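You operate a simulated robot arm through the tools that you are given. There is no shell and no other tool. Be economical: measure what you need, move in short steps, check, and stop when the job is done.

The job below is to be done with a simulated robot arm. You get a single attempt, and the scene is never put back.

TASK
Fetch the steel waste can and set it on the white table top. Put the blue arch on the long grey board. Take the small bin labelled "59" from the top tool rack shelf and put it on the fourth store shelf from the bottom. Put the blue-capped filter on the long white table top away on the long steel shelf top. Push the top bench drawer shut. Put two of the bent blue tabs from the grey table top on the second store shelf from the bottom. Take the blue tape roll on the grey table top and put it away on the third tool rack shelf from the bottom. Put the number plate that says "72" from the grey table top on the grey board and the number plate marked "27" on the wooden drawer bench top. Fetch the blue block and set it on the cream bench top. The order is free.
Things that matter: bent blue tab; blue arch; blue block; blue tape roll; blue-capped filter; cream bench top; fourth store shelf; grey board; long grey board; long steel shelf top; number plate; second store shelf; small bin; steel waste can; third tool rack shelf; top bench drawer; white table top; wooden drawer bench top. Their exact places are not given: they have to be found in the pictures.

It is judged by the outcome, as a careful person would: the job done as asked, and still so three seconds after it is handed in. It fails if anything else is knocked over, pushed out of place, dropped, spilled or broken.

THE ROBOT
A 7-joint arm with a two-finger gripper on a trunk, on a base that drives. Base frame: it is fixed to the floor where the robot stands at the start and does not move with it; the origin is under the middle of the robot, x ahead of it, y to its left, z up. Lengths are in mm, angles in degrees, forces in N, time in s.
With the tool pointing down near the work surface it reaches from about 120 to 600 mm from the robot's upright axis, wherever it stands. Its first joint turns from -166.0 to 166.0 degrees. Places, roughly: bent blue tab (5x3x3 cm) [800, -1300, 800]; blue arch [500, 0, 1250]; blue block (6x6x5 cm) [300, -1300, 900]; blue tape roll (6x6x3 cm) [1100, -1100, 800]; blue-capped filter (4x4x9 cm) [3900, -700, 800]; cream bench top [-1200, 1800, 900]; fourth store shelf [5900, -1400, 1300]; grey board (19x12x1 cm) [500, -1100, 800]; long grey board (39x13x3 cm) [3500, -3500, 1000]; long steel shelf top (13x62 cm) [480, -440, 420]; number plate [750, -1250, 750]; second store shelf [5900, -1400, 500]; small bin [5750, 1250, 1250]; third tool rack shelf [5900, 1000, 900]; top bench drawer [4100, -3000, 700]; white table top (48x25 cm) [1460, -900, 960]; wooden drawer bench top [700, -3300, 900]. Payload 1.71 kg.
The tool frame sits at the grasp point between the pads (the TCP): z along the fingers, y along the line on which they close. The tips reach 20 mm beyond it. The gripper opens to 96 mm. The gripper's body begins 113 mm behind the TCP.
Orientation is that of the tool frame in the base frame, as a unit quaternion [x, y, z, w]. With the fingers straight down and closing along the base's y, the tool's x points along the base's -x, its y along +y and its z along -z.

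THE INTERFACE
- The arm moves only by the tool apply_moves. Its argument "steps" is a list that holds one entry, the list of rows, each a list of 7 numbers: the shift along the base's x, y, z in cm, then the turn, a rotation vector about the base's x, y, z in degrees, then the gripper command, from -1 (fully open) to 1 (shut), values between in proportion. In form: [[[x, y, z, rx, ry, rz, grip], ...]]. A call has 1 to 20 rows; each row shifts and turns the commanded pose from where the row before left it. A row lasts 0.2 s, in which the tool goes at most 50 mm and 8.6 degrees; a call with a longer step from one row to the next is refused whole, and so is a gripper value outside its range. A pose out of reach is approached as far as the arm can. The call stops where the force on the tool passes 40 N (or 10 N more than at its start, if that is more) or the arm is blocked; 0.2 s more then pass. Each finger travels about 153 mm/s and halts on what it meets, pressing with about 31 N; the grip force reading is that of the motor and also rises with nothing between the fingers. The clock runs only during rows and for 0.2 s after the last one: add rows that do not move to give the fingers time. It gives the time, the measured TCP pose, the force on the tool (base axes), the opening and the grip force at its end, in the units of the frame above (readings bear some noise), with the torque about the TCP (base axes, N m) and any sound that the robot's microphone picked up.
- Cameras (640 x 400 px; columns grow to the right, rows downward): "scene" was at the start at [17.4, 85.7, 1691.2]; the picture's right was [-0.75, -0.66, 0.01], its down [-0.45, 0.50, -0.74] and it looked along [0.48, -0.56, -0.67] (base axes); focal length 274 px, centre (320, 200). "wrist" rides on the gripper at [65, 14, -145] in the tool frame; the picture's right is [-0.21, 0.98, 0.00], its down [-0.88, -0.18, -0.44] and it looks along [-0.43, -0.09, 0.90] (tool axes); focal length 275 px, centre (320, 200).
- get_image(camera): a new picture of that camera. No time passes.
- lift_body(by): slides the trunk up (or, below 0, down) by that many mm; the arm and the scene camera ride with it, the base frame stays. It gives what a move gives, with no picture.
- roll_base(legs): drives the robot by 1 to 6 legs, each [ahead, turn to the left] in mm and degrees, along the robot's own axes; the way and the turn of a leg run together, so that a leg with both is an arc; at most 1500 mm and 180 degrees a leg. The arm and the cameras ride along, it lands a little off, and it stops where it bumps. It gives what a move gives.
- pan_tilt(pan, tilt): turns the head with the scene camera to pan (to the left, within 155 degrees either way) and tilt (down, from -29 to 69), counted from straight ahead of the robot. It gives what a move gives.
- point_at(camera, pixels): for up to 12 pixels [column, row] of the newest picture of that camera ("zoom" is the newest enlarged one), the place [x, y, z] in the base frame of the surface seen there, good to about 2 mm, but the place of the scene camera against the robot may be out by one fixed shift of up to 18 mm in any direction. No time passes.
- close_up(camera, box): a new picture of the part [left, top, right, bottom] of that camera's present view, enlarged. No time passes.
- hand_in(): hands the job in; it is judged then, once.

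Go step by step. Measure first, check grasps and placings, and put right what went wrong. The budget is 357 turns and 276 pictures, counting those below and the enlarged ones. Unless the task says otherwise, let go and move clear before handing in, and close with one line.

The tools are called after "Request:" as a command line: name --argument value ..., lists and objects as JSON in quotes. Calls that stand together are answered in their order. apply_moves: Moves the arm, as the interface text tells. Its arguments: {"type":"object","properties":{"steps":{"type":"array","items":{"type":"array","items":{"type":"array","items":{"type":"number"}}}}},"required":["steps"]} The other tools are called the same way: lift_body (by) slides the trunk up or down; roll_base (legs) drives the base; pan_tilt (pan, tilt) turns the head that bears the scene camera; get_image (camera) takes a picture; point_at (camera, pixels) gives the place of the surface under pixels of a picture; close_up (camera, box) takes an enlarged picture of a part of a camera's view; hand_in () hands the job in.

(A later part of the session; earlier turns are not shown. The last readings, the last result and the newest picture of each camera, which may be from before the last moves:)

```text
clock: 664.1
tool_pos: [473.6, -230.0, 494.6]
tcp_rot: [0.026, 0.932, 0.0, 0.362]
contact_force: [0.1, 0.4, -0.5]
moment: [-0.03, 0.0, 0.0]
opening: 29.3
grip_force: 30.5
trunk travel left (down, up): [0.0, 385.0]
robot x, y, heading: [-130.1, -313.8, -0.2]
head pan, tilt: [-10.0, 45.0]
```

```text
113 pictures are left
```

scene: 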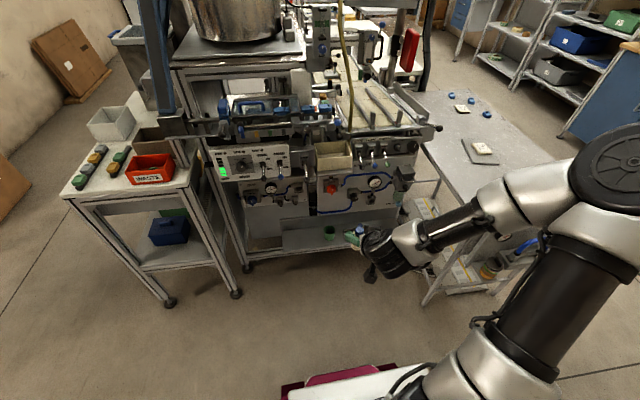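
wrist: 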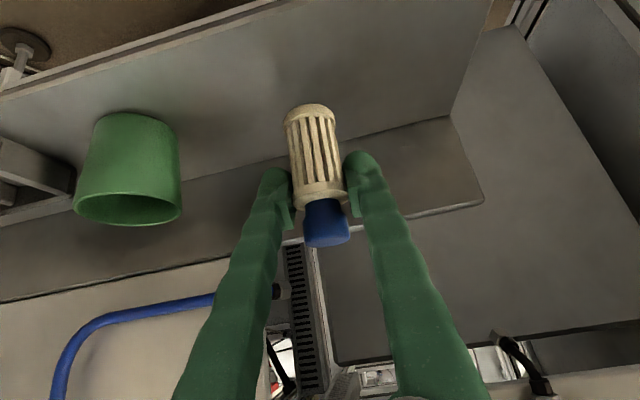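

Works with the arm extended; orientation matches the grasp. Descend.

Request:
apply_moves --steps '[[[0, 0, -1.2, 0, 0, 0, 1], [0, 0, -0.8, 0, 0, 0, 1], [0, 0, -0.5, 0, 0, 0, 1], [0, 0, 0, 0, 0, 0, 1]]]'

Request:
get_image --camera "wrist"

```text
clock: 665.1
tool_pos: [475.0, -229.5, 468.2]
tcp_rot: [0.027, 0.932, 0.001, 0.362]
contact_force: [0.0, 0.3, -0.3]
moment: [-0.03, -0.05, -0.04]
opening: 29.4
grip_force: 31.0
trunk travel left (down, up): [0.0, 385.0]
robot x, y, heading: [-133.0, -313.6, -0.0]
head pan, tilt: [-10.0, 45.0]
```

```text
112 pictures are left
```

wrist: 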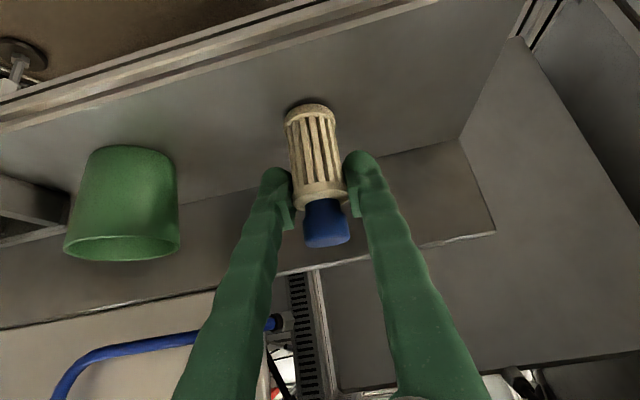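

Request:
apply_moves --steps '[[[0, 0, -0.2, 0, 0, 0, 1], [0, 0, -0.2, 0, 0, 0, 1], [0, 0, 0, 0, 0, 0, 1]]]'

```text
clock: 665.9
tool_pos: [473.5, -230.9, 465.1]
tcp_rot: [0.027, 0.932, 0.0, 0.363]
contact_force: [-1.9, 0.3, 4.0]
moment: [-0.08, -0.01, 0.0]
opening: 29.3
grip_force: 30.6
trunk travel left (down, up): [0.0, 385.0]
robot x, y, heading: [-130.1, -312.8, 0.1]
head pan, tilt: [-10.0, 45.0]
```

Contact beginning (4 N). Release gently.

Request:
apply_moves --steps '[[[0, 0, -0.1, 0, 0, 0, 1], [0, 0, 0, 0, 0, 0, 0.3], [0, 0, 0, 0, 0, 0, 0.1], [0, 0, 0, 0, 0, 0, -0.1], [0, 0, 0, 0, 0, 0, -0.1]]]'

Request:
get_image --camera "wrist"

```text
clock: 667.1
tool_pos: [473.8, -230.7, 464.3]
tcp_rot: [0.026, 0.932, 0.001, 0.361]
contact_force: [0.5, -0.6, 0.9]
moment: [-0.01, -0.02, 0.0]
opening: 52.7
grip_force: 0.1
trunk travel left (down, up): [0.0, 385.0]
robot x, y, heading: [-132.1, -317.2, 0.0]
head pan, tilt: [-10.0, 45.0]
```

```text
111 pictures are left
```

wrist: 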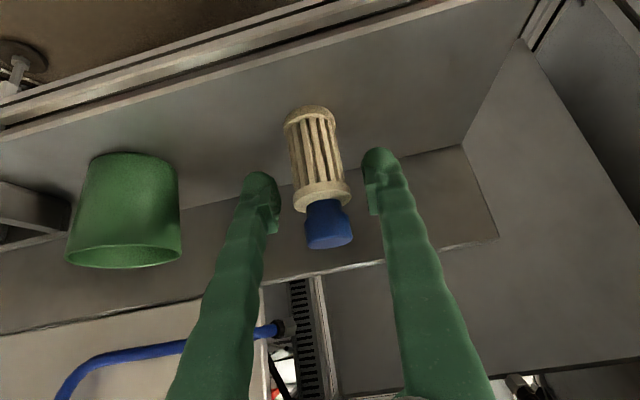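

Filter stands. Withdraw backwards, then turn to the blue arch.

Request:
apply_moves --steps '[[[-2, 0, 1, 0, 0, 0, -0.1], [-4, 0, 2, 0, 0, 0, -0.1], [-4, 0, 2, 0, 0, 0, -0.1], [0, 0, 4, 0, 0, 0, -0.1], [0, 0, 4, 0, 0, 0, -0.1], [0, 0, 0, 0, 0, 0, -0.1]]]'

Request:
get_image --camera "wrist"

Request:
roll_base --legs '[[-250, 0]]'

Request:
pan_tilt --pan 0 --tilt 35

Request:
get_image --camera "scene"

```text
clock: 668.5
tool_pos: [372.7, -229.9, 593.1]
tcp_rot: [0.027, 0.932, 0.0, 0.362]
contact_force: [1.1, -0.1, 0.2]
moment: [0.01, -0.03, 0.0]
opening: 53.0
grip_force: 0.1
trunk travel left (down, up): [0.0, 385.0]
robot x, y, heading: [-131.1, -317.8, -0.2]
head pan, tilt: [-10.0, 45.0]
```

```text
110 pictures are left
```

wrist: 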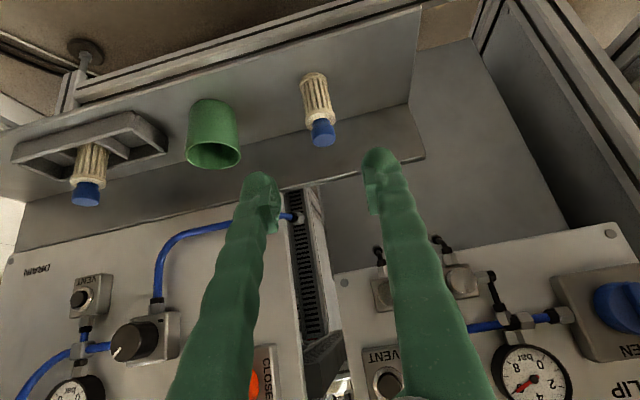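

```text
clock: 670.4
tool_pos: [125.6, -228.8, 593.1]
tcp_rot: [0.027, 0.932, 0.0, 0.362]
contact_force: [0.3, -0.2, 0.7]
moment: [0.03, 0.0, 0.01]
opening: 52.8
grip_force: 0.0
trunk travel left (down, up): [0.0, 385.0]
robot x, y, heading: [-380.3, -314.7, -0.1]
head pan, tilt: [-10.0, 45.0]
```

```text
clock: 671.1
tool_pos: [116.5, -229.1, 602.7]
tcp_rot: [0.026, 0.929, 0.001, 0.369]
contact_force: [1.1, 0.4, 0.7]
moment: [-0.03, 0.02, -0.01]
opening: 53.0
grip_force: 0.0
trunk travel left (down, up): [0.0, 385.0]
robot x, y, heading: [-379.3, -316.9, -0.2]
head pan, tilt: [0.0, 35.0]
```

```text
109 pictures are left
```

scene: 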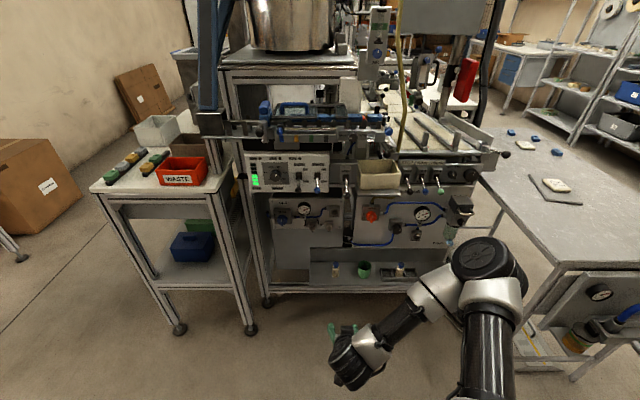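

Request:
close_up --camera "scene" --box '[225, 85, 345, 160]'

Request:
point_at --camera "zoom" --pixels '[[215, 85], [215, 120], [195, 140], [230, 140], [375, 90], [230, 170], [215, 60], [300, 95]]'

```text
5.33 times, centred on (285, 122) of scene
```

zoom: 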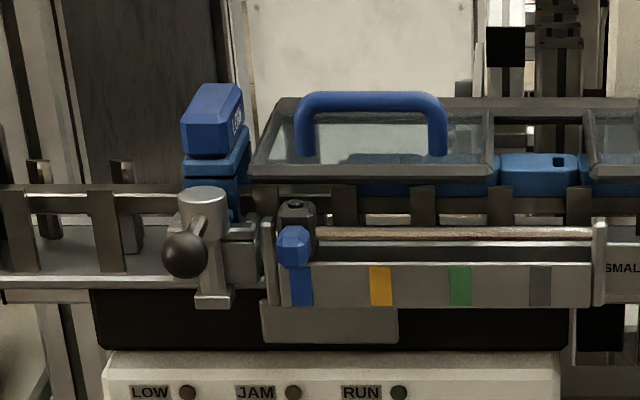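

```text
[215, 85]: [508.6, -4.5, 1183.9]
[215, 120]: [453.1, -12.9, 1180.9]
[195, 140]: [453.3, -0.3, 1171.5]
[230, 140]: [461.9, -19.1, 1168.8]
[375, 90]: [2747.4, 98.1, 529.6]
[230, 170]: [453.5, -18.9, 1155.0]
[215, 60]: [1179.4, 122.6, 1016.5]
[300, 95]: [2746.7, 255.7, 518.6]
```

The blue handle-shaped arch on the glass cover (zoom (370,100)) is the arch; "LOW" is just a sensor block. I'll raise up and roll the tool 90° to grip the arch's bar.

Request:
lift_body --by 360

Request:
apply_moves --steps '[[[0, 0, 4, 0, 0, 0, -0.3], [0, 0, 4, 0, 0, 0, -0.3], [0, 0, 4, 0, 0, 0, -0.3], [0, 0, 4, 0, 0, 0, -0.3], [0, 0, 4, 0, 0, 0, -0.3], [0, 0, 4, 0, 0, 0, -0.3], [0, 0, 4, 0, 0, 0, -0.3], [0, 0, 0, 5.7, 0, -5.9, -0.3], [0, 0, 0, 5.7, 0, -5.9, -0.3], [0, 0, 0, 5.7, 0, -5.9, -0.3], [0, 0, 0, 5.7, 0, -5.9, -0.3], [0, 0, 0, 5.7, 0, -5.9, -0.3], [0, 0, 0, 5.7, 0, -5.9, -0.3], [0, 0, 0, 5.7, 0, -5.9, -0.3], [0, 0, 0, 5.7, 0, -5.9, -0.3], [0, 0, 0, 5.7, 0, -5.9, -0.3], [0, 0, 0, 5.7, 0, -5.9, -0.3], [0, 0, 0, 5.7, 0, -5.9, -0.3], [0, 0, 0, 0, 0, 0, -0.3]]]'

Request:
get_image --camera "scene"

Request:
get_image --camera "wrist"

```text
clock: 674.6
tool_pos: [117.5, -230.4, 961.6]
tcp_rot: [0.027, 0.929, 0.001, 0.369]
contact_force: [-1.1, -0.2, -0.4]
moment: [-0.03, -0.03, -0.01]
opening: 52.9
grip_force: 0.1
trunk travel left (down, up): [-360.0, 25.0]
robot x, y, heading: [-384.5, -313.5, -0.3]
head pan, tilt: [0.0, 35.0]
```

```text
clock: 678.6
tool_pos: [117.6, -229.5, 1237.6]
tcp_rot: [0.675, 0.642, 0.266, 0.247]
contact_force: [0.1, -0.7, -0.2]
moment: [0.0, -0.01, 0.01]
opening: 62.5
grip_force: 0.1
trunk travel left (down, up): [-360.0, 25.0]
robot x, y, heading: [-376.1, -314.0, -0.1]
head pan, tilt: [0.0, 35.0]
```

```text
107 pictures are left
```

scene: 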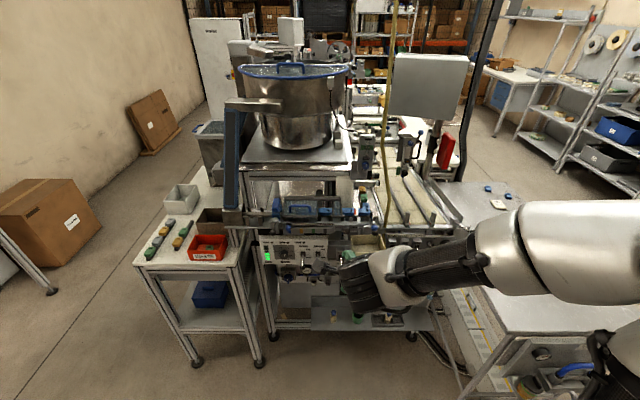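

```text
106 pictures are left
```

wrist: 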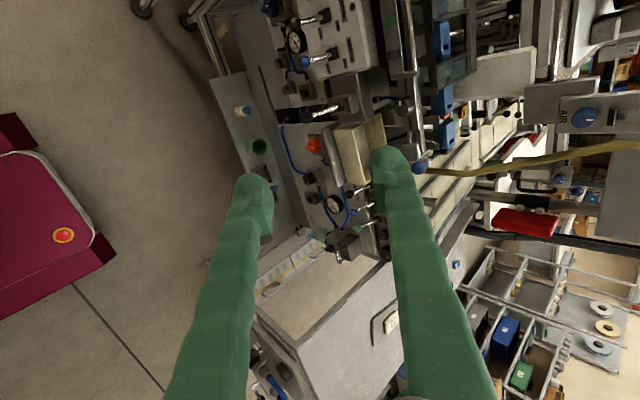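

Orientation good. Shift the base left to put the tool at y≈-85.

Request:
roll_base --legs '[[0, 90], [140, 0], [0, -90], [180, 0]]'

Request:
get_image --camera "wrist"

Request:
pan_tilt --pan 0 --tilt 45

Request:
get_image --camera "scene"

```text
clock: 690.2
tool_pos: [296.7, -69.2, 1237.9]
tcp_rot: [0.665, 0.652, 0.271, 0.241]
contact_force: [0.1, 0.6, -0.1]
moment: [0.01, -0.06, 0.02]
opening: 62.5
grip_force: 0.1
trunk travel left (down, up): [-360.0, 25.0]
robot x, y, heading: [-201.9, -168.1, 1.6]
head pan, tilt: [0.0, 35.0]
```

```text
105 pictures are left
```

wrist: 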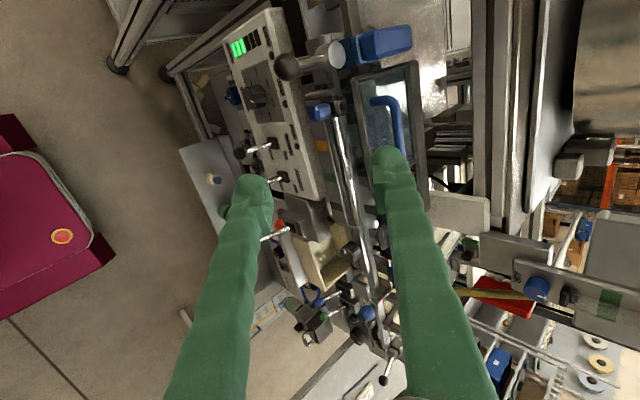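

```text
clock: 691.0
tool_pos: [290.1, -69.5, 1239.7]
tcp_rot: [0.665, 0.652, 0.271, 0.244]
contact_force: [1.1, 0.3, 0.3]
moment: [0.03, 0.02, 0.02]
opening: 62.3
grip_force: 0.1
trunk travel left (down, up): [-360.0, 25.0]
robot x, y, heading: [-199.3, -168.2, 1.9]
head pan, tilt: [0.0, 45.0]
```

```text
104 pictures are left
```

scene: 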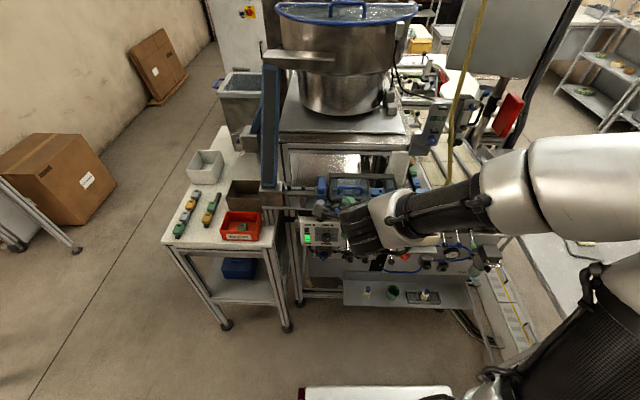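

Measure the arch with the wrist camera.

Request:
close_up --camera "wrist" --box '[300, 20, 460, 170]'

Request:
point_at --camera "wrist" --pixels '[[397, 112], [400, 130], [402, 145], [375, 102], [391, 102], [375, 120], [384, 42], [320, 108], [312, 60], [355, 85], [405, 80], [370, 150]]'

```text
2.67 times, centred on (380, 95) of wrist
```

zoom: 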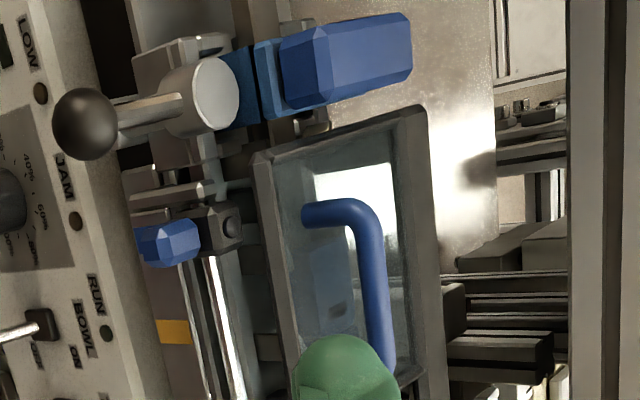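

```text
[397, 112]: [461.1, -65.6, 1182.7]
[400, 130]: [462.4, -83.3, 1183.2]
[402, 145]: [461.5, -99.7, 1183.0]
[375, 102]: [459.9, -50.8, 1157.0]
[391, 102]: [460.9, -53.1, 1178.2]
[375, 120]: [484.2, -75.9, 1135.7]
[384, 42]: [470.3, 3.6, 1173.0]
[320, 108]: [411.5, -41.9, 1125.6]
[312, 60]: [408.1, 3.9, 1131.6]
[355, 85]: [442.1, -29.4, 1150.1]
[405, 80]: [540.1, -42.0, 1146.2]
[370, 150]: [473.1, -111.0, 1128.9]
```

Bar centre ≈(464,-84,1177), Ø12. Roll 110 forward, set opening ~28 and go to a pre-grasp point on the tool axis.

Request:
roll_base --legs '[[110, -1]]'

Request:
apply_moves --steps '[[[0, -1, 0, 0, 0, 0, 0.4], [0, 0, 0, 0, 0, 0, 0.4], [0, 0, 0, 0, 0, 0, 0.4]]]'

Request:
get_image --camera "wrist"

```text
clock: 692.2
tool_pos: [369.5, -80.0, 1254.8]
tcp_rot: [0.666, 0.643, 0.279, 0.255]
contact_force: [-0.9, 0.1, -0.4]
moment: [0.03, -0.09, 0.02]
opening: 62.7
grip_force: 0.0
trunk travel left (down, up): [-360.0, 25.0]
robot x, y, heading: [-92.5, -168.5, 0.9]
head pan, tilt: [0.0, 45.0]
```

```text
clock: 693.0
tool_pos: [378.0, -89.8, 1248.8]
tcp_rot: [0.667, 0.644, 0.275, 0.253]
contact_force: [-0.4, -0.2, 0.0]
moment: [-0.03, -0.1, 0.04]
opening: 29.1
grip_force: 0.1
trunk travel left (down, up): [-360.0, 25.0]
robot x, y, heading: [-93.4, -164.3, 1.0]
head pan, tilt: [0.0, 45.0]
```

```text
102 pictures are left
```

wrist: 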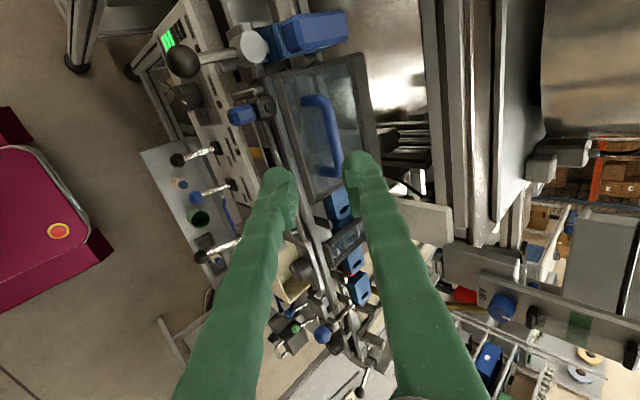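

Request:
apply_moves --steps '[[[1.3, 0.6, 0.4, 0, 0, 0, 0.4], [2.08, 0, -2.16, 0, 0, 0, 0.4], [2.08, 0, -2.16, 0, 0, 0, 0.4], [0, 0, 0, 0, 0, 0, 0.4]]]'

Request:
get_image --camera "wrist"

Request:
close_up --camera "scene" --box '[260, 130, 460, 260]'

```text
clock: 693.7
tool_pos: [439.4, -78.9, 1219.8]
tcp_rot: [0.668, 0.646, 0.27, 0.251]
contact_force: [-1.4, 0.6, 0.4]
moment: [-0.07, -0.09, -0.03]
opening: 28.7
grip_force: 0.1
trunk travel left (down, up): [-360.0, 25.0]
robot x, y, heading: [-89.8, -163.6, 1.1]
head pan, tilt: [0.0, 45.0]
stopped in row 3: the force on the tool passed its limit at 232 N (the readings are from after the stop); the commanded pose is now the measured one
```

```text
101 pictures are left
```

wrist: 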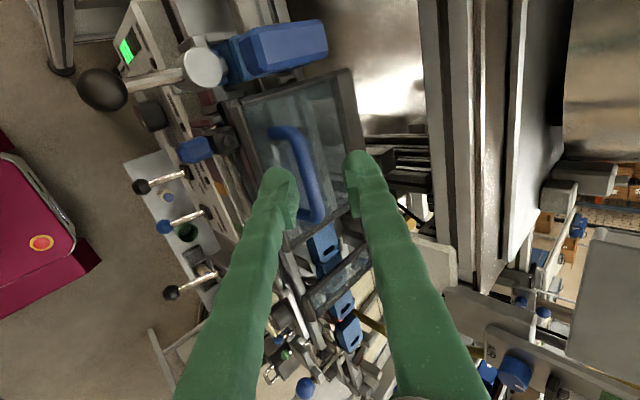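

```text
3.08 times, centred on (360, 195) of scene
```

zoom: 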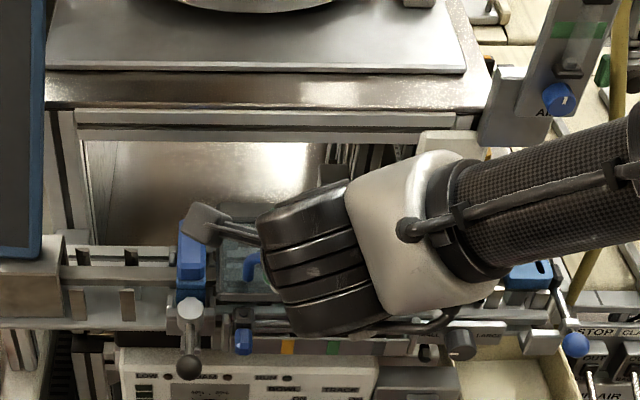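

A force spike stopped the move. Find what the wrist/forearm touched.

Request:
point_at --camera "zoom" --pixels '[[205, 225], [320, 190], [320, 270], [400, 180], [540, 160], [440, 140], [300, 120], [190, 240], [240, 265], [540, 250], [470, 125], [330, 320]]'

Request:
point_at --camera "wrist" --pixels '[[430, 265], [450, 240], [480, 150], [560, 200], [300, 150], [310, 180], [355, 100], [520, 350], [445, 285], [500, 330]]'

```text
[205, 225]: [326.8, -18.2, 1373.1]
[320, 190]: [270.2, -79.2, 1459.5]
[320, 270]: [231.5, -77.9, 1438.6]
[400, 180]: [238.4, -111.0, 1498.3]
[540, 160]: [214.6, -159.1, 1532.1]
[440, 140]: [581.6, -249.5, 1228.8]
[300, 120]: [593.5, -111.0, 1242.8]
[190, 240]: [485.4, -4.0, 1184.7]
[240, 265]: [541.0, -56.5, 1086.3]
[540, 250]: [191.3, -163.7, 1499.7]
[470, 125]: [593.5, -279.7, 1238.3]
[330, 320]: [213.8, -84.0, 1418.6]
```

```text
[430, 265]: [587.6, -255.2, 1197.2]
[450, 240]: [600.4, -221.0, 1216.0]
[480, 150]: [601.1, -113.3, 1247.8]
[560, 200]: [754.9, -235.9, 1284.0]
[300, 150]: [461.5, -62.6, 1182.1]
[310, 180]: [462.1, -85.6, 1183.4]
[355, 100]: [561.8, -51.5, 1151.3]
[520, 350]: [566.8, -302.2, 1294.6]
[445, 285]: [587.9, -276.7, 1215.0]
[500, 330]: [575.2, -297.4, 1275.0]
```

Nothing was touched (the spike was an arm jerk); the arch is unchanged at (462,-85,1183). Continue slowly along the tool axis.

Request:
apply_moves --steps '[[[0, -0.5, -0.9, 0, 0, 0, 0.4], [0, 0, -0.8, 0, 0, 0, 0.4], [0, 0, 0, 0, 0, 0, 0.4]]]'

Request:
get_image --camera "wrist"

```text
clock: 694.5
tool_pos: [442.8, -86.8, 1202.3]
tcp_rot: [0.669, 0.646, 0.271, 0.25]
contact_force: [-0.5, -0.3, 0.3]
moment: [0.0, -0.01, 0.0]
opening: 29.2
grip_force: 0.1
trunk travel left (down, up): [-360.0, 25.0]
robot x, y, heading: [-87.2, -167.9, 0.9]
head pan, tilt: [0.0, 45.0]
```

```text
99 pictures are left
```

wrist: 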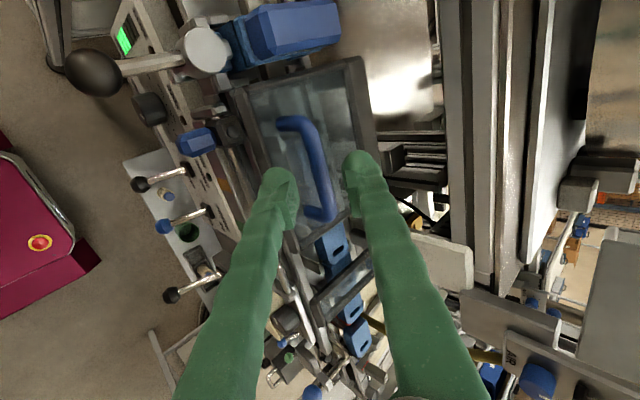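

Request:
apply_moves --steps '[[[0.6, 0.2, -0.65, 0, 0, 0, 0.4], [0.6, 0, -0.65, 0, 0, 0, 0.4], [0.5, 0, -0.6, 0, 0, 0, 0.4], [0, 0, 0, 0, 0, 0, 0.4], [0, 0, 0, 0, 0, 0, 0.4]]]'

Request:
get_image --camera "wrist"

```text
clock: 695.7
tool_pos: [459.4, -83.6, 1184.0]
tcp_rot: [0.669, 0.646, 0.27, 0.25]
contact_force: [0.1, -0.9, -0.2]
moment: [-0.01, 0.0, -0.01]
opening: 29.1
grip_force: 0.0
trunk travel left (down, up): [-360.0, 25.0]
robot x, y, heading: [-88.7, -169.2, 0.6]
head pan, tilt: [0.0, 45.0]
```

```text
98 pictures are left
```

wrist: 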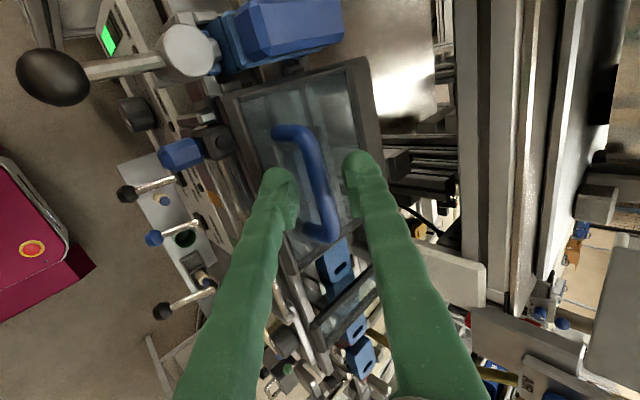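

Bar is between the pads. Close gently and test lift 1 cm.

Request:
apply_moves --steps '[[[0.1, 0, -0.1, 0, 0, 0, 0.4], [0, 0, 0, 0, 0, 0, 1], [0, 0, 0, 0, 0, 0, 1], [0, 0, 0, 0, 0, 0, 1], [0, 0, 0.5, 0, 0, 0, 1], [0, 0, 0.5, 0, 0, 0, 1], [0, 0, 0, 0, 0, 0, 1]]]'

Request:
get_image --camera "wrist"

Request:
close_up --camera "wrist" --box '[200, 30, 420, 280]'

```text
clock: 697.3
tool_pos: [464.2, -84.0, 1192.6]
tcp_rot: [0.67, 0.645, 0.27, 0.25]
contact_force: [22.9, 1.4, -10.5]
moment: [-0.16, -0.06, 0.5]
opening: 7.3
grip_force: 34.9
trunk travel left (down, up): [-360.0, 25.0]
robot x, y, heading: [-90.1, -165.7, 0.9]
head pan, tilt: [0.0, 45.0]
```

```text
97 pictures are left
```

wrist: 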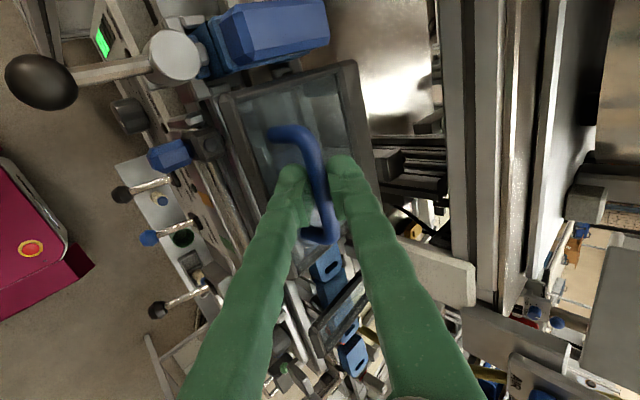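

```text
1.60 times, centred on (310, 155) of wrist
```

zoom: 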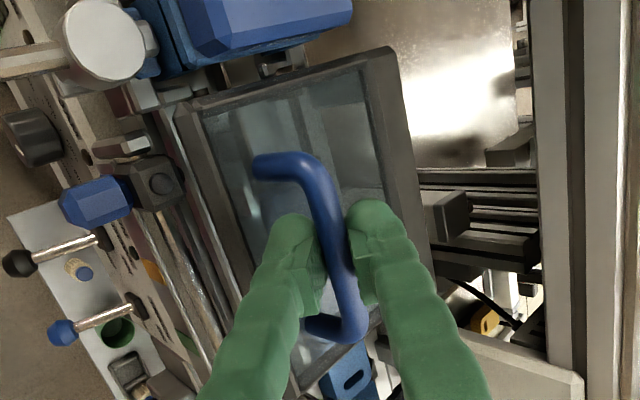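

Request:
point_at --camera "wrist" --pixels '[[310, 140], [317, 160], [275, 133], [322, 240], [335, 215], [300, 130], [270, 140], [330, 85], [360, 120], [340, 190]]'

```text
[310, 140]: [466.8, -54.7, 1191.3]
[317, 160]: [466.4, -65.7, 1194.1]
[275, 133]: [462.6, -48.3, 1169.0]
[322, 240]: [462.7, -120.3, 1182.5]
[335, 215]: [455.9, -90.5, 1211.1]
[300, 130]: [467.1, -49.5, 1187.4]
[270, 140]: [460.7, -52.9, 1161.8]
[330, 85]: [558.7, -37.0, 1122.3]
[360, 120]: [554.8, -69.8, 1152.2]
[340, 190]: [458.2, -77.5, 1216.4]
```

The bar rose ~10 mm while the far frame stayed. Lift further and check the cover's near edge.

Request:
apply_moves --steps '[[[0, 0, 0.7, 0, 0, 0, 1], [0, 0, 0.7, 0, 0, 0, 1], [0, 0, 0.6, 0, 0, 0, 1], [0, 0, 0, 0, 0, 0, 1]]]'

Request:
close_up --camera "wrist" --box '[180, 30, 420, 280]'

Request:
point_at --camera "zoom" --pixels '[[195, 115], [385, 70], [240, 170], [330, 350], [205, 180], [300, 310], [270, 200], [320, 180]]'

```text
clock: 697.8
tool_pos: [435.6, -83.9, 1211.3]
tcp_rot: [0.666, 0.643, 0.277, 0.258]
contact_force: [-1.8, 0.5, 0.9]
moment: [-0.01, -0.09, 0.02]
opening: 0.4
grip_force: 29.7
trunk travel left (down, up): [-360.0, 25.0]
robot x, y, heading: [-91.4, -168.2, 0.8]
head pan, tilt: [0.0, 45.0]
stopped in row 2: the force on the tool passed its limit at 43 N (the readings are from after the stop); the commanded pose is now the measured one
```

```text
1.60 times, centred on (300, 155) of wrist
```

zoom: 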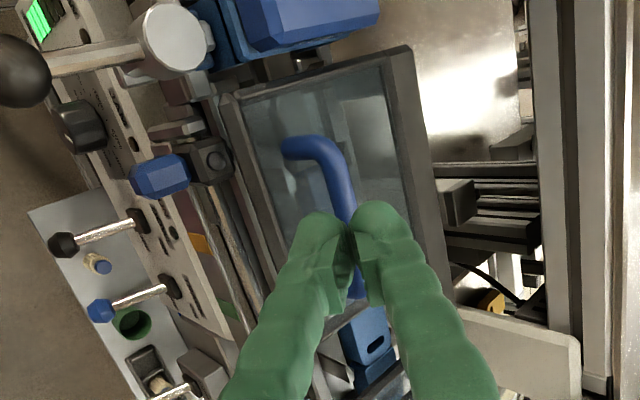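

```text
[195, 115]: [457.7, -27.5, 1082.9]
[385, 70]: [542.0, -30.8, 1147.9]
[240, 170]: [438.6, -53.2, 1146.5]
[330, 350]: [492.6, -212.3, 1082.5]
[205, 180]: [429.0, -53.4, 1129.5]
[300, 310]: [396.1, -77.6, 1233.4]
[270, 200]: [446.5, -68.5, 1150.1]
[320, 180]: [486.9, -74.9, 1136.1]
```

The fingers slipped off: that handle is fixed to a hinged cover (it dropped back closed). I must look for the real loose arch. Retreat and inspect.

Request:
apply_moves --steps '[[[-2, 0, 3, 0, 0, 0, 1], [-3, 0, 3, 0, 0, 0, 1], [-3, 0, 3, 0, 0, 0, 1], [0, 0, 0, 0, 0, 0, 1]]]'

Request:
get_image --camera "wrist"

Request:
close_up --camera "wrist" --box '[220, 0, 420, 200]'

```text
clock: 698.6
tool_pos: [335.5, -59.0, 1303.3]
tcp_rot: [0.639, 0.664, 0.294, 0.252]
contact_force: [1.0, -0.6, -0.6]
moment: [0.13, 0.02, 0.11]
opening: 0.0
grip_force: 29.6
trunk travel left (down, up): [-360.0, 25.0]
robot x, y, heading: [-86.0, -167.0, 0.8]
head pan, tilt: [0.0, 45.0]
stopped in row 4: the arm was blocked; the commanded pose is now the measured one
```

```text
94 pictures are left
```

wrist: 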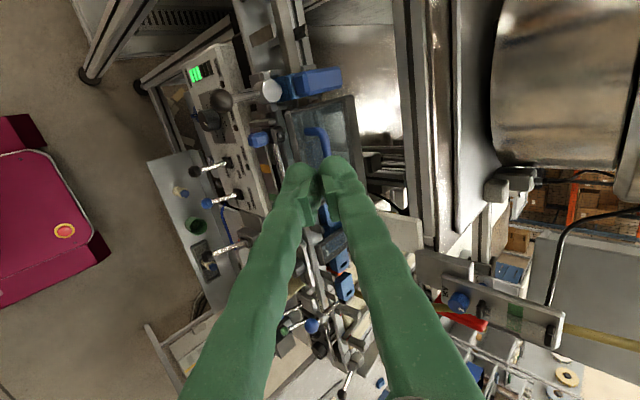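

```text
2.00 times, centred on (320, 100) of wrist
```

zoom: 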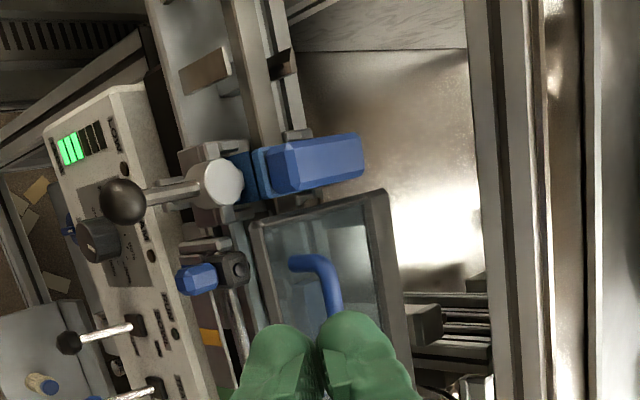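

Request:
pan_tilt --pan 125 --tilt 25

Request:
get_image --camera "scene"

Request:
pan_tilt --pan 0 --tilt 20

Request:
get_image --camera "scene"

```text
clock: 700.7
tool_pos: [344.2, -53.3, 1299.9]
tcp_rot: [0.639, 0.666, 0.291, 0.253]
contact_force: [-0.5, -0.2, -0.3]
moment: [-0.01, -0.04, 0.01]
opening: 0.0
grip_force: 29.5
trunk travel left (down, up): [-360.0, 25.0]
robot x, y, heading: [-91.1, -164.7, 0.8]
head pan, tilt: [125.0, 25.0]
```

```text
92 pictures are left
```

scene: 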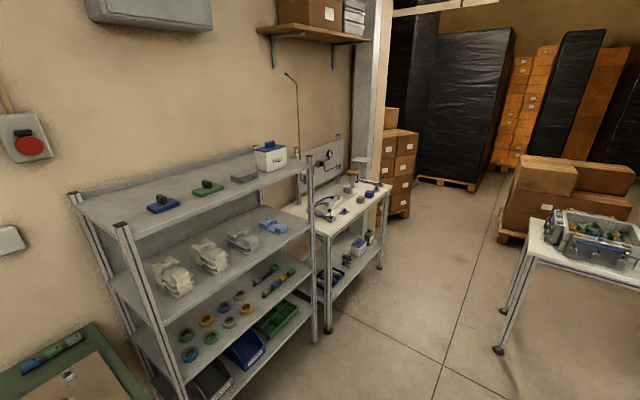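

```text
clock: 702.7
tool_pos: [344.5, -52.3, 1299.2]
tcp_rot: [0.638, 0.666, 0.291, 0.254]
contact_force: [0.5, 0.3, -0.4]
moment: [-0.01, 0.03, -0.04]
opening: 0.0
grip_force: 30.1
trunk travel left (down, up): [-360.0, 25.0]
robot x, y, heading: [-89.2, -164.9, 1.0]
head pan, tilt: [0.0, 20.0]
```

```text
91 pictures are left
```

scene: 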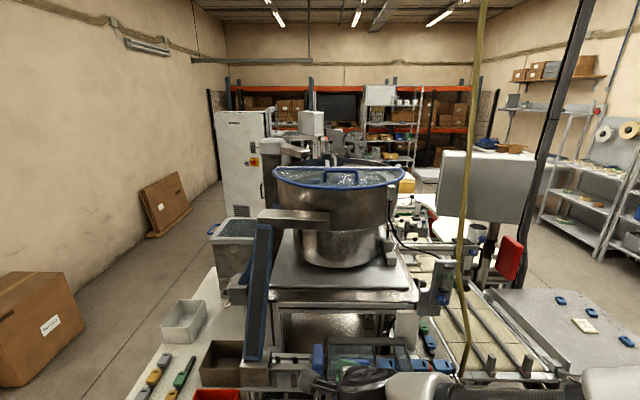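

Request:
close_up --camera "scene" --box '[260, 150, 420, 250]'

Request:
close_up --camera "scene" --box '[290, 300, 470, 400]'

Request:
pan_tilt --pan 125 --tilt 25

Request:
close_up --camera "scene" --box '[130, 200, 320, 320]'

Request:
point_at --camera "zoom" --pixels '[[470, 85], [370, 130], [270, 180], [140, 250]]'

```text
4.00 times, centred on (340, 200) of scene
```

zoom: 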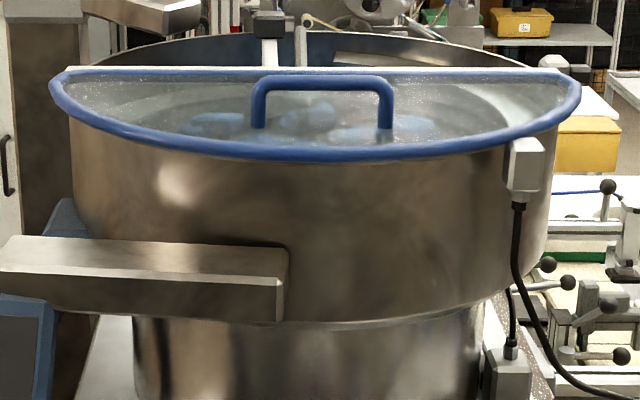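

```text
3.56 times, centred on (380, 350) of scene
```

zoom: 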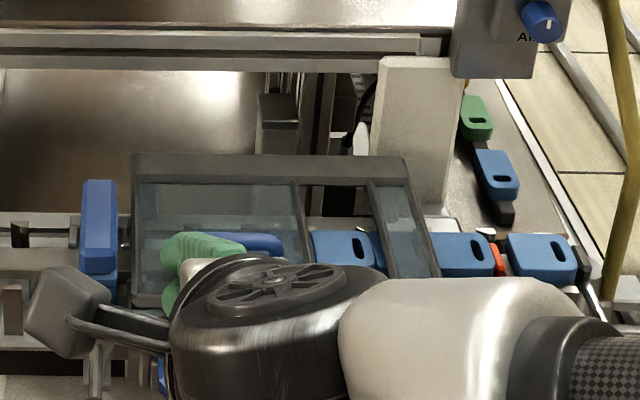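

```text
clock: 704.8
tool_pos: [344.6, -52.2, 1299.3]
tcp_rot: [0.639, 0.665, 0.291, 0.254]
contact_force: [-0.3, 0.0, 0.0]
moment: [0.01, 0.03, -0.02]
opening: 0.1
grip_force: 30.0
trunk travel left (down, up): [-360.0, 25.0]
robot x, y, heading: [-84.3, -164.3, 1.0]
head pan, tilt: [125.0, 25.0]
```

```text
3.33 times, centred on (225, 260) of scene
```

zoom: 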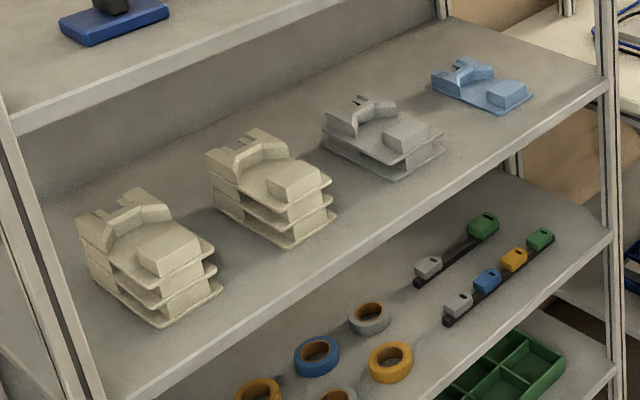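

```text
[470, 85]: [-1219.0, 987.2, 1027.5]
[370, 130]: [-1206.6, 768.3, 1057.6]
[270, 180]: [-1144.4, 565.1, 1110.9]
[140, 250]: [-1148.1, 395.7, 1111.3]
```

Those are moulded trays, not an arch. The "LOW" piece straddling the rail at (475,0,1170) fits the hint; I'll turn the tool back and view it closely.

Request:
roll_base --legs '[[-170, 0]]'

Request:
apply_moves --steps '[[[0, 0, 0, -5.8, -0.5, 5.7, -0.3], [0, 0, 0, -5.8, -0.5, 5.7, -0.3], [1, 0, 0, -5.8, -0.5, 5.7, -0.3], [1, 0, 0, -5.8, -0.5, 5.7, -0.3], [1, 0, 0, -5.8, -0.5, 5.7, -0.3], [1, 0, 0, -5.8, -0.5, 5.7, -0.3], [1, 0, 0, -5.8, -0.5, 5.7, -0.3], [1, 0, 0, -5.8, -0.5, 5.7, -0.3], [1, 0, 0, -5.8, -0.5, 5.7, -0.3], [1, 0, 0, -5.8, -0.5, 5.7, -0.3], [1, 0, 0, -5.8, -0.5, 5.7, -0.3], [0, 0, 0, 0, 0, 0, -0.3]]]'

Request:
get_image --camera "wrist"

```text
clock: 706.3
tool_pos: [185.2, -54.1, 1296.8]
tcp_rot: [0.639, 0.668, 0.286, 0.251]
contact_force: [-1.0, -0.6, 0.6]
moment: [0.03, -0.07, 0.03]
opening: 0.0
grip_force: 29.2
trunk travel left (down, up): [-360.0, 25.0]
robot x, y, heading: [-259.2, -172.4, 0.7]
head pan, tilt: [125.0, 25.0]
```

```text
clock: 708.9
tool_pos: [280.3, -53.3, 1297.2]
tcp_rot: [-0.016, 0.923, 0.021, 0.383]
contact_force: [0.4, 0.6, 0.0]
moment: [0.01, -0.01, -0.01]
opening: 62.4
grip_force: 0.1
trunk travel left (down, up): [-360.0, 25.0]
robot x, y, heading: [-257.3, -167.3, 0.5]
head pan, tilt: [125.0, 25.0]
```

```text
87 pictures are left
```

wrist: 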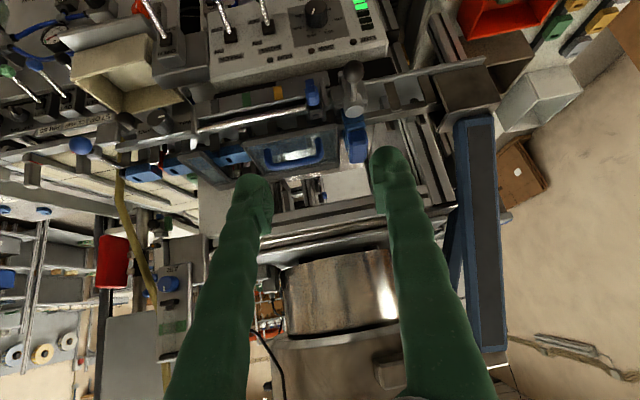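

Request:
close_up --camera "wrist" --box '[220, 60, 420, 185]'

Request:
point_at --camera "zoom" --pixels '[[430, 250], [425, 195], [415, 315], [445, 310], [440, 230], [230, 300], [130, 280], [350, 220], [400, 185], [420, 110]]'

```text
3.20 times, centred on (320, 122) of wrist
```

zoom: 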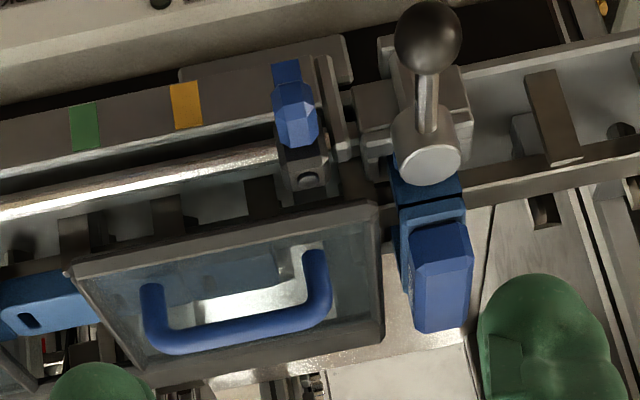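

```text
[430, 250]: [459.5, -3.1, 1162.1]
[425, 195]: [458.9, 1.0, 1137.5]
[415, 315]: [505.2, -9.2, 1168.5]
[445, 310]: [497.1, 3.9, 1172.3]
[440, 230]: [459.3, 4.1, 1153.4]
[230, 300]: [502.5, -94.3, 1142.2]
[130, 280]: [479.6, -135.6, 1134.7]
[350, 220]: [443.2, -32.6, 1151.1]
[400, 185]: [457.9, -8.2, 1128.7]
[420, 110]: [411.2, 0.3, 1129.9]
```

I'll test whether the LOW piece is a loose saddle: approach its top block with fingers on its ±y sides.

Request:
roll_base --legs '[[140, 0]]'

Request:
apply_moves --steps '[[[1, 2.5, 0, 0, 0, 0, 0.1], [1, 2.5, -1, 0, 0, 0, 0.1], [1, 0, -1, 0, 0, 0, 0.1], [0, 0, 0, 0, 0, 0, 0.1], [0, 0, 0, 0, 0, 0, 0.1]]]'

Request:
get_image --camera "wrist"

```text
clock: 710.3
tool_pos: [412.1, -51.3, 1297.7]
tcp_rot: [-0.015, 0.922, 0.02, 0.386]
contact_force: [0.5, -0.1, 0.5]
moment: [-0.01, 0.05, 0.02]
opening: 62.4
grip_force: 0.1
trunk travel left (down, up): [-360.0, 25.0]
robot x, y, heading: [-118.0, -164.3, 0.7]
head pan, tilt: [125.0, 25.0]
```

```text
clock: 711.5
tool_pos: [442.4, -2.5, 1279.4]
tcp_rot: [-0.015, 0.922, 0.02, 0.386]
contact_force: [-0.3, -0.6, -0.2]
moment: [-0.01, -0.06, -0.02]
opening: 43.0
grip_force: 0.0
trunk travel left (down, up): [-360.0, 25.0]
robot x, y, heading: [-122.5, -167.2, 0.8]
head pan, tilt: [125.0, 25.0]
```

```text
85 pictures are left
```

wrist: 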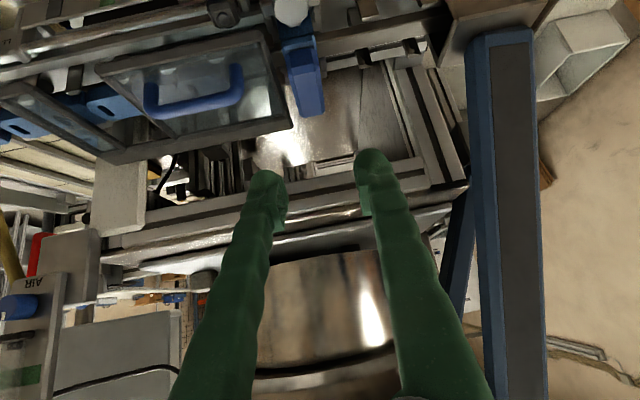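

Request:
close_up --camera "wrist" --box '[240, 0, 360, 130]'

Request:
point_at --camera "wrist" --pixels '[[300, 60], [310, 80], [310, 110], [290, 45], [318, 60], [296, 108], [324, 105], [200, 105], [300, 30]]'

```text
3.08 times, centred on (300, 65) of wrist
```

zoom: 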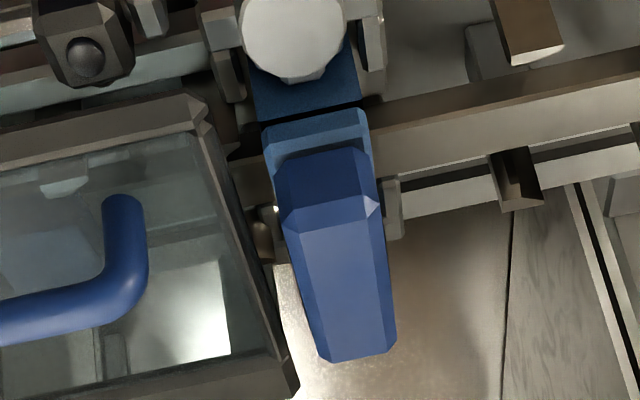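

```text
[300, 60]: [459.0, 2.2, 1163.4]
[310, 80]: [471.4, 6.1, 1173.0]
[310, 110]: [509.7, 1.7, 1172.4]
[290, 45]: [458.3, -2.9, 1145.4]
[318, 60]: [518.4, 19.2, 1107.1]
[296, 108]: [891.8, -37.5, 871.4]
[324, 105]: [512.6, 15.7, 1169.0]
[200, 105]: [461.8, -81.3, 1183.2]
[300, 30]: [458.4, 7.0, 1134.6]
```

Test the LOW piece: descend astride it, grip, and try a 5 mm lift while watching the force.

Request:
apply_moves --steps '[[[1.4, 0.5, -3, 0, 0, 0, 0.1], [1.4, 0, -3, 0, 0, 0, 0.1], [0, 0, -2.5, 0, 0, 0, 0.1], [0, 0, -1.7, 0, 0, 0, 0.1], [0, 0, 0, 0, 0, 0, 0.1], [0, 0, 0, 0, 0, 0, 0.1]]]'

Request:
get_image --camera "wrist"

```text
clock: 712.9
tool_pos: [472.3, 5.0, 1175.0]
tcp_rot: [-0.015, 0.922, 0.02, 0.386]
contact_force: [-0.7, -0.3, 0.4]
moment: [-0.02, -0.02, -0.02]
opening: 43.0
grip_force: 0.0
trunk travel left (down, up): [-360.0, 25.0]
robot x, y, heading: [-118.1, -167.2, 1.1]
head pan, tilt: [125.0, 25.0]
```

```text
83 pictures are left
```

wrist: 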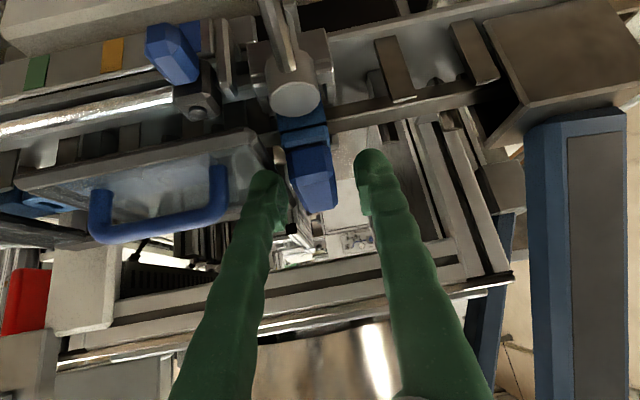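

Request:
apply_moves --steps '[[[0, 0, 0, 0, 0, 0, 0.5], [0, 0, 0, 0, 0, 0, 1], [0, 0, 0, 0, 0, 0, 1], [0, 0, 0.3, 0, 0, 0, 1], [0, 0, 0.3, 0, 0, 0, 1], [0, 0, 0, 0, 0, 0, 1]]]'

Request:
get_image --camera "wrist"

```text
clock: 714.3
tool_pos: [470.9, 4.3, 1177.6]
tcp_rot: [-0.015, 0.924, 0.019, 0.381]
contact_force: [-7.4, -1.9, -25.6]
moment: [-0.07, 0.05, -0.02]
opening: 24.4
grip_force: 31.0
trunk travel left (down, up): [-360.0, 25.0]
robot x, y, heading: [-120.3, -164.5, 0.8]
head pan, tilt: [125.0, 25.0]
```

```text
82 pictures are left
```

wrist: 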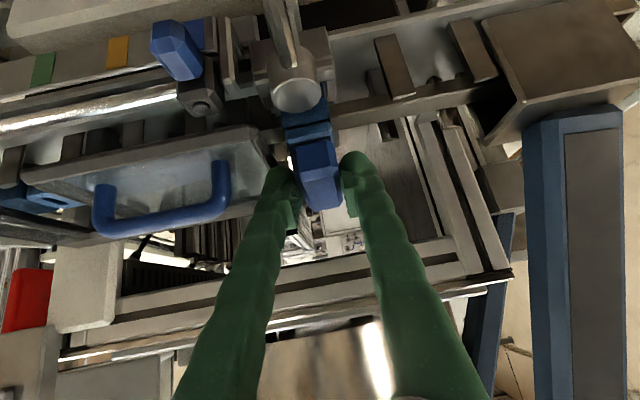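

LOW resists 25 N with no motion: fixed. Release it. I'll re-test the cover arch with a better grip across its full 85 mm width.

Request:
apply_moves --steps '[[[0, 0, -0.3, 0, 0, 0, 1], [0, 0, 0, 0, 0, 0, 0.2], [0, 0, 0, 0, 0, 0, 0.1], [-0.5, 0, 3, 0, 0, 0, 0.1], [-0.5, 0, 4, 0, 0, 0, 0.1], [0, -4, 0, 0, 0, 0, -1], [0, -4.8, 0, 0, 0, 0, -1], [0, 0, 0, 0, 0, 0, -1], [0, 0, 0, 0, 0, 0, -1]]]'

Request:
get_image --camera "wrist"

Request:
point_at --camera "wrist" --pixels '[[320, 130], [300, 130], [340, 130], [320, 60], [320, 40]]'

```text
clock: 716.3
tool_pos: [463.7, -83.2, 1248.1]
tcp_rot: [-0.015, 0.922, 0.02, 0.386]
contact_force: [-0.1, 0.2, 0.0]
moment: [0.03, 0.0, -0.01]
opening: 96.3
grip_force: 0.2
trunk travel left (down, up): [-360.0, 25.0]
robot x, y, heading: [-122.0, -164.0, 1.0]
head pan, tilt: [125.0, 25.0]
```

```text
81 pictures are left
```

wrist: 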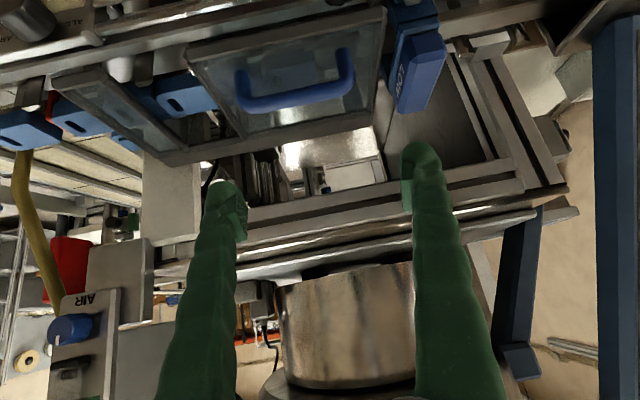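

```text
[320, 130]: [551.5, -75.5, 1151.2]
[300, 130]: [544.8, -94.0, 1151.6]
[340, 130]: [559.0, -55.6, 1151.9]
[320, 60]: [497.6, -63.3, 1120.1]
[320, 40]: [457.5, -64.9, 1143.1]
```

Request:
point_at --camera "wrist" --pixels '[[290, 100], [240, 100], [350, 85], [346, 55], [240, 75], [236, 92], [353, 70], [190, 55], [370, 20], [280, 35]]'

Request:
close_up --camera "wrist" --box '[160, 0, 420, 180]'

```text
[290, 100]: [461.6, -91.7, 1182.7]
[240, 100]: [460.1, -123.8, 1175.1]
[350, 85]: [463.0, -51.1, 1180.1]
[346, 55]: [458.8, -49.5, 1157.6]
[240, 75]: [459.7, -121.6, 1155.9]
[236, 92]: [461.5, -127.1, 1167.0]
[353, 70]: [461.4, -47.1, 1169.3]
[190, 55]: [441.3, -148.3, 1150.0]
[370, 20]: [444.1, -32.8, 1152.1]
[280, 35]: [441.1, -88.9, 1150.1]
```

```text
2.22 times, centred on (290, 90) of wrist
```

zoom: 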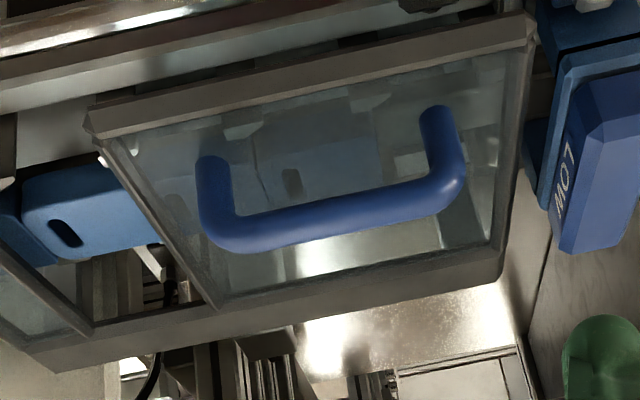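

Request:
apply_moves --steps '[[[-0.2, -0.3, -3, 0, 0, 0, -1], [0, 0, -2, 0, 0, 0, -1], [0, 0, -1.6, 0, 0, 0, -1], [0, 0, 0, 0, 0, 0, -1], [0, 0, 0, 0, 0, 0, -1]]]'

Request:
get_image --camera "wrist"

```text
clock: 717.5
tool_pos: [461.3, -87.0, 1181.8]
tcp_rot: [-0.015, 0.922, 0.02, 0.386]
contact_force: [0.8, -0.3, 0.2]
moment: [-0.01, -0.05, 0.02]
opening: 96.0
grip_force: 0.1
trunk travel left (down, up): [-360.0, 25.0]
robot x, y, heading: [-119.9, -159.0, 0.5]
head pan, tilt: [125.0, 25.0]
```

```text
79 pictures are left
```

wrist: 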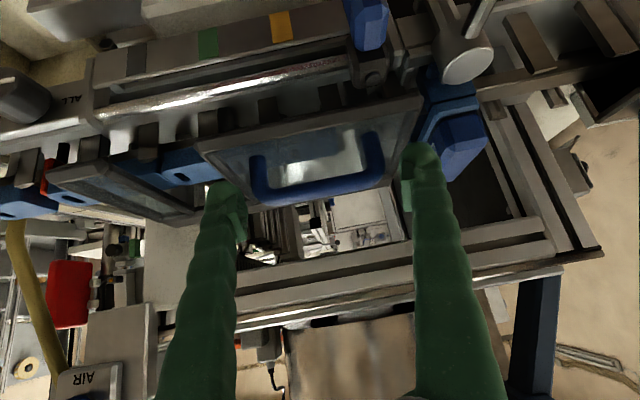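

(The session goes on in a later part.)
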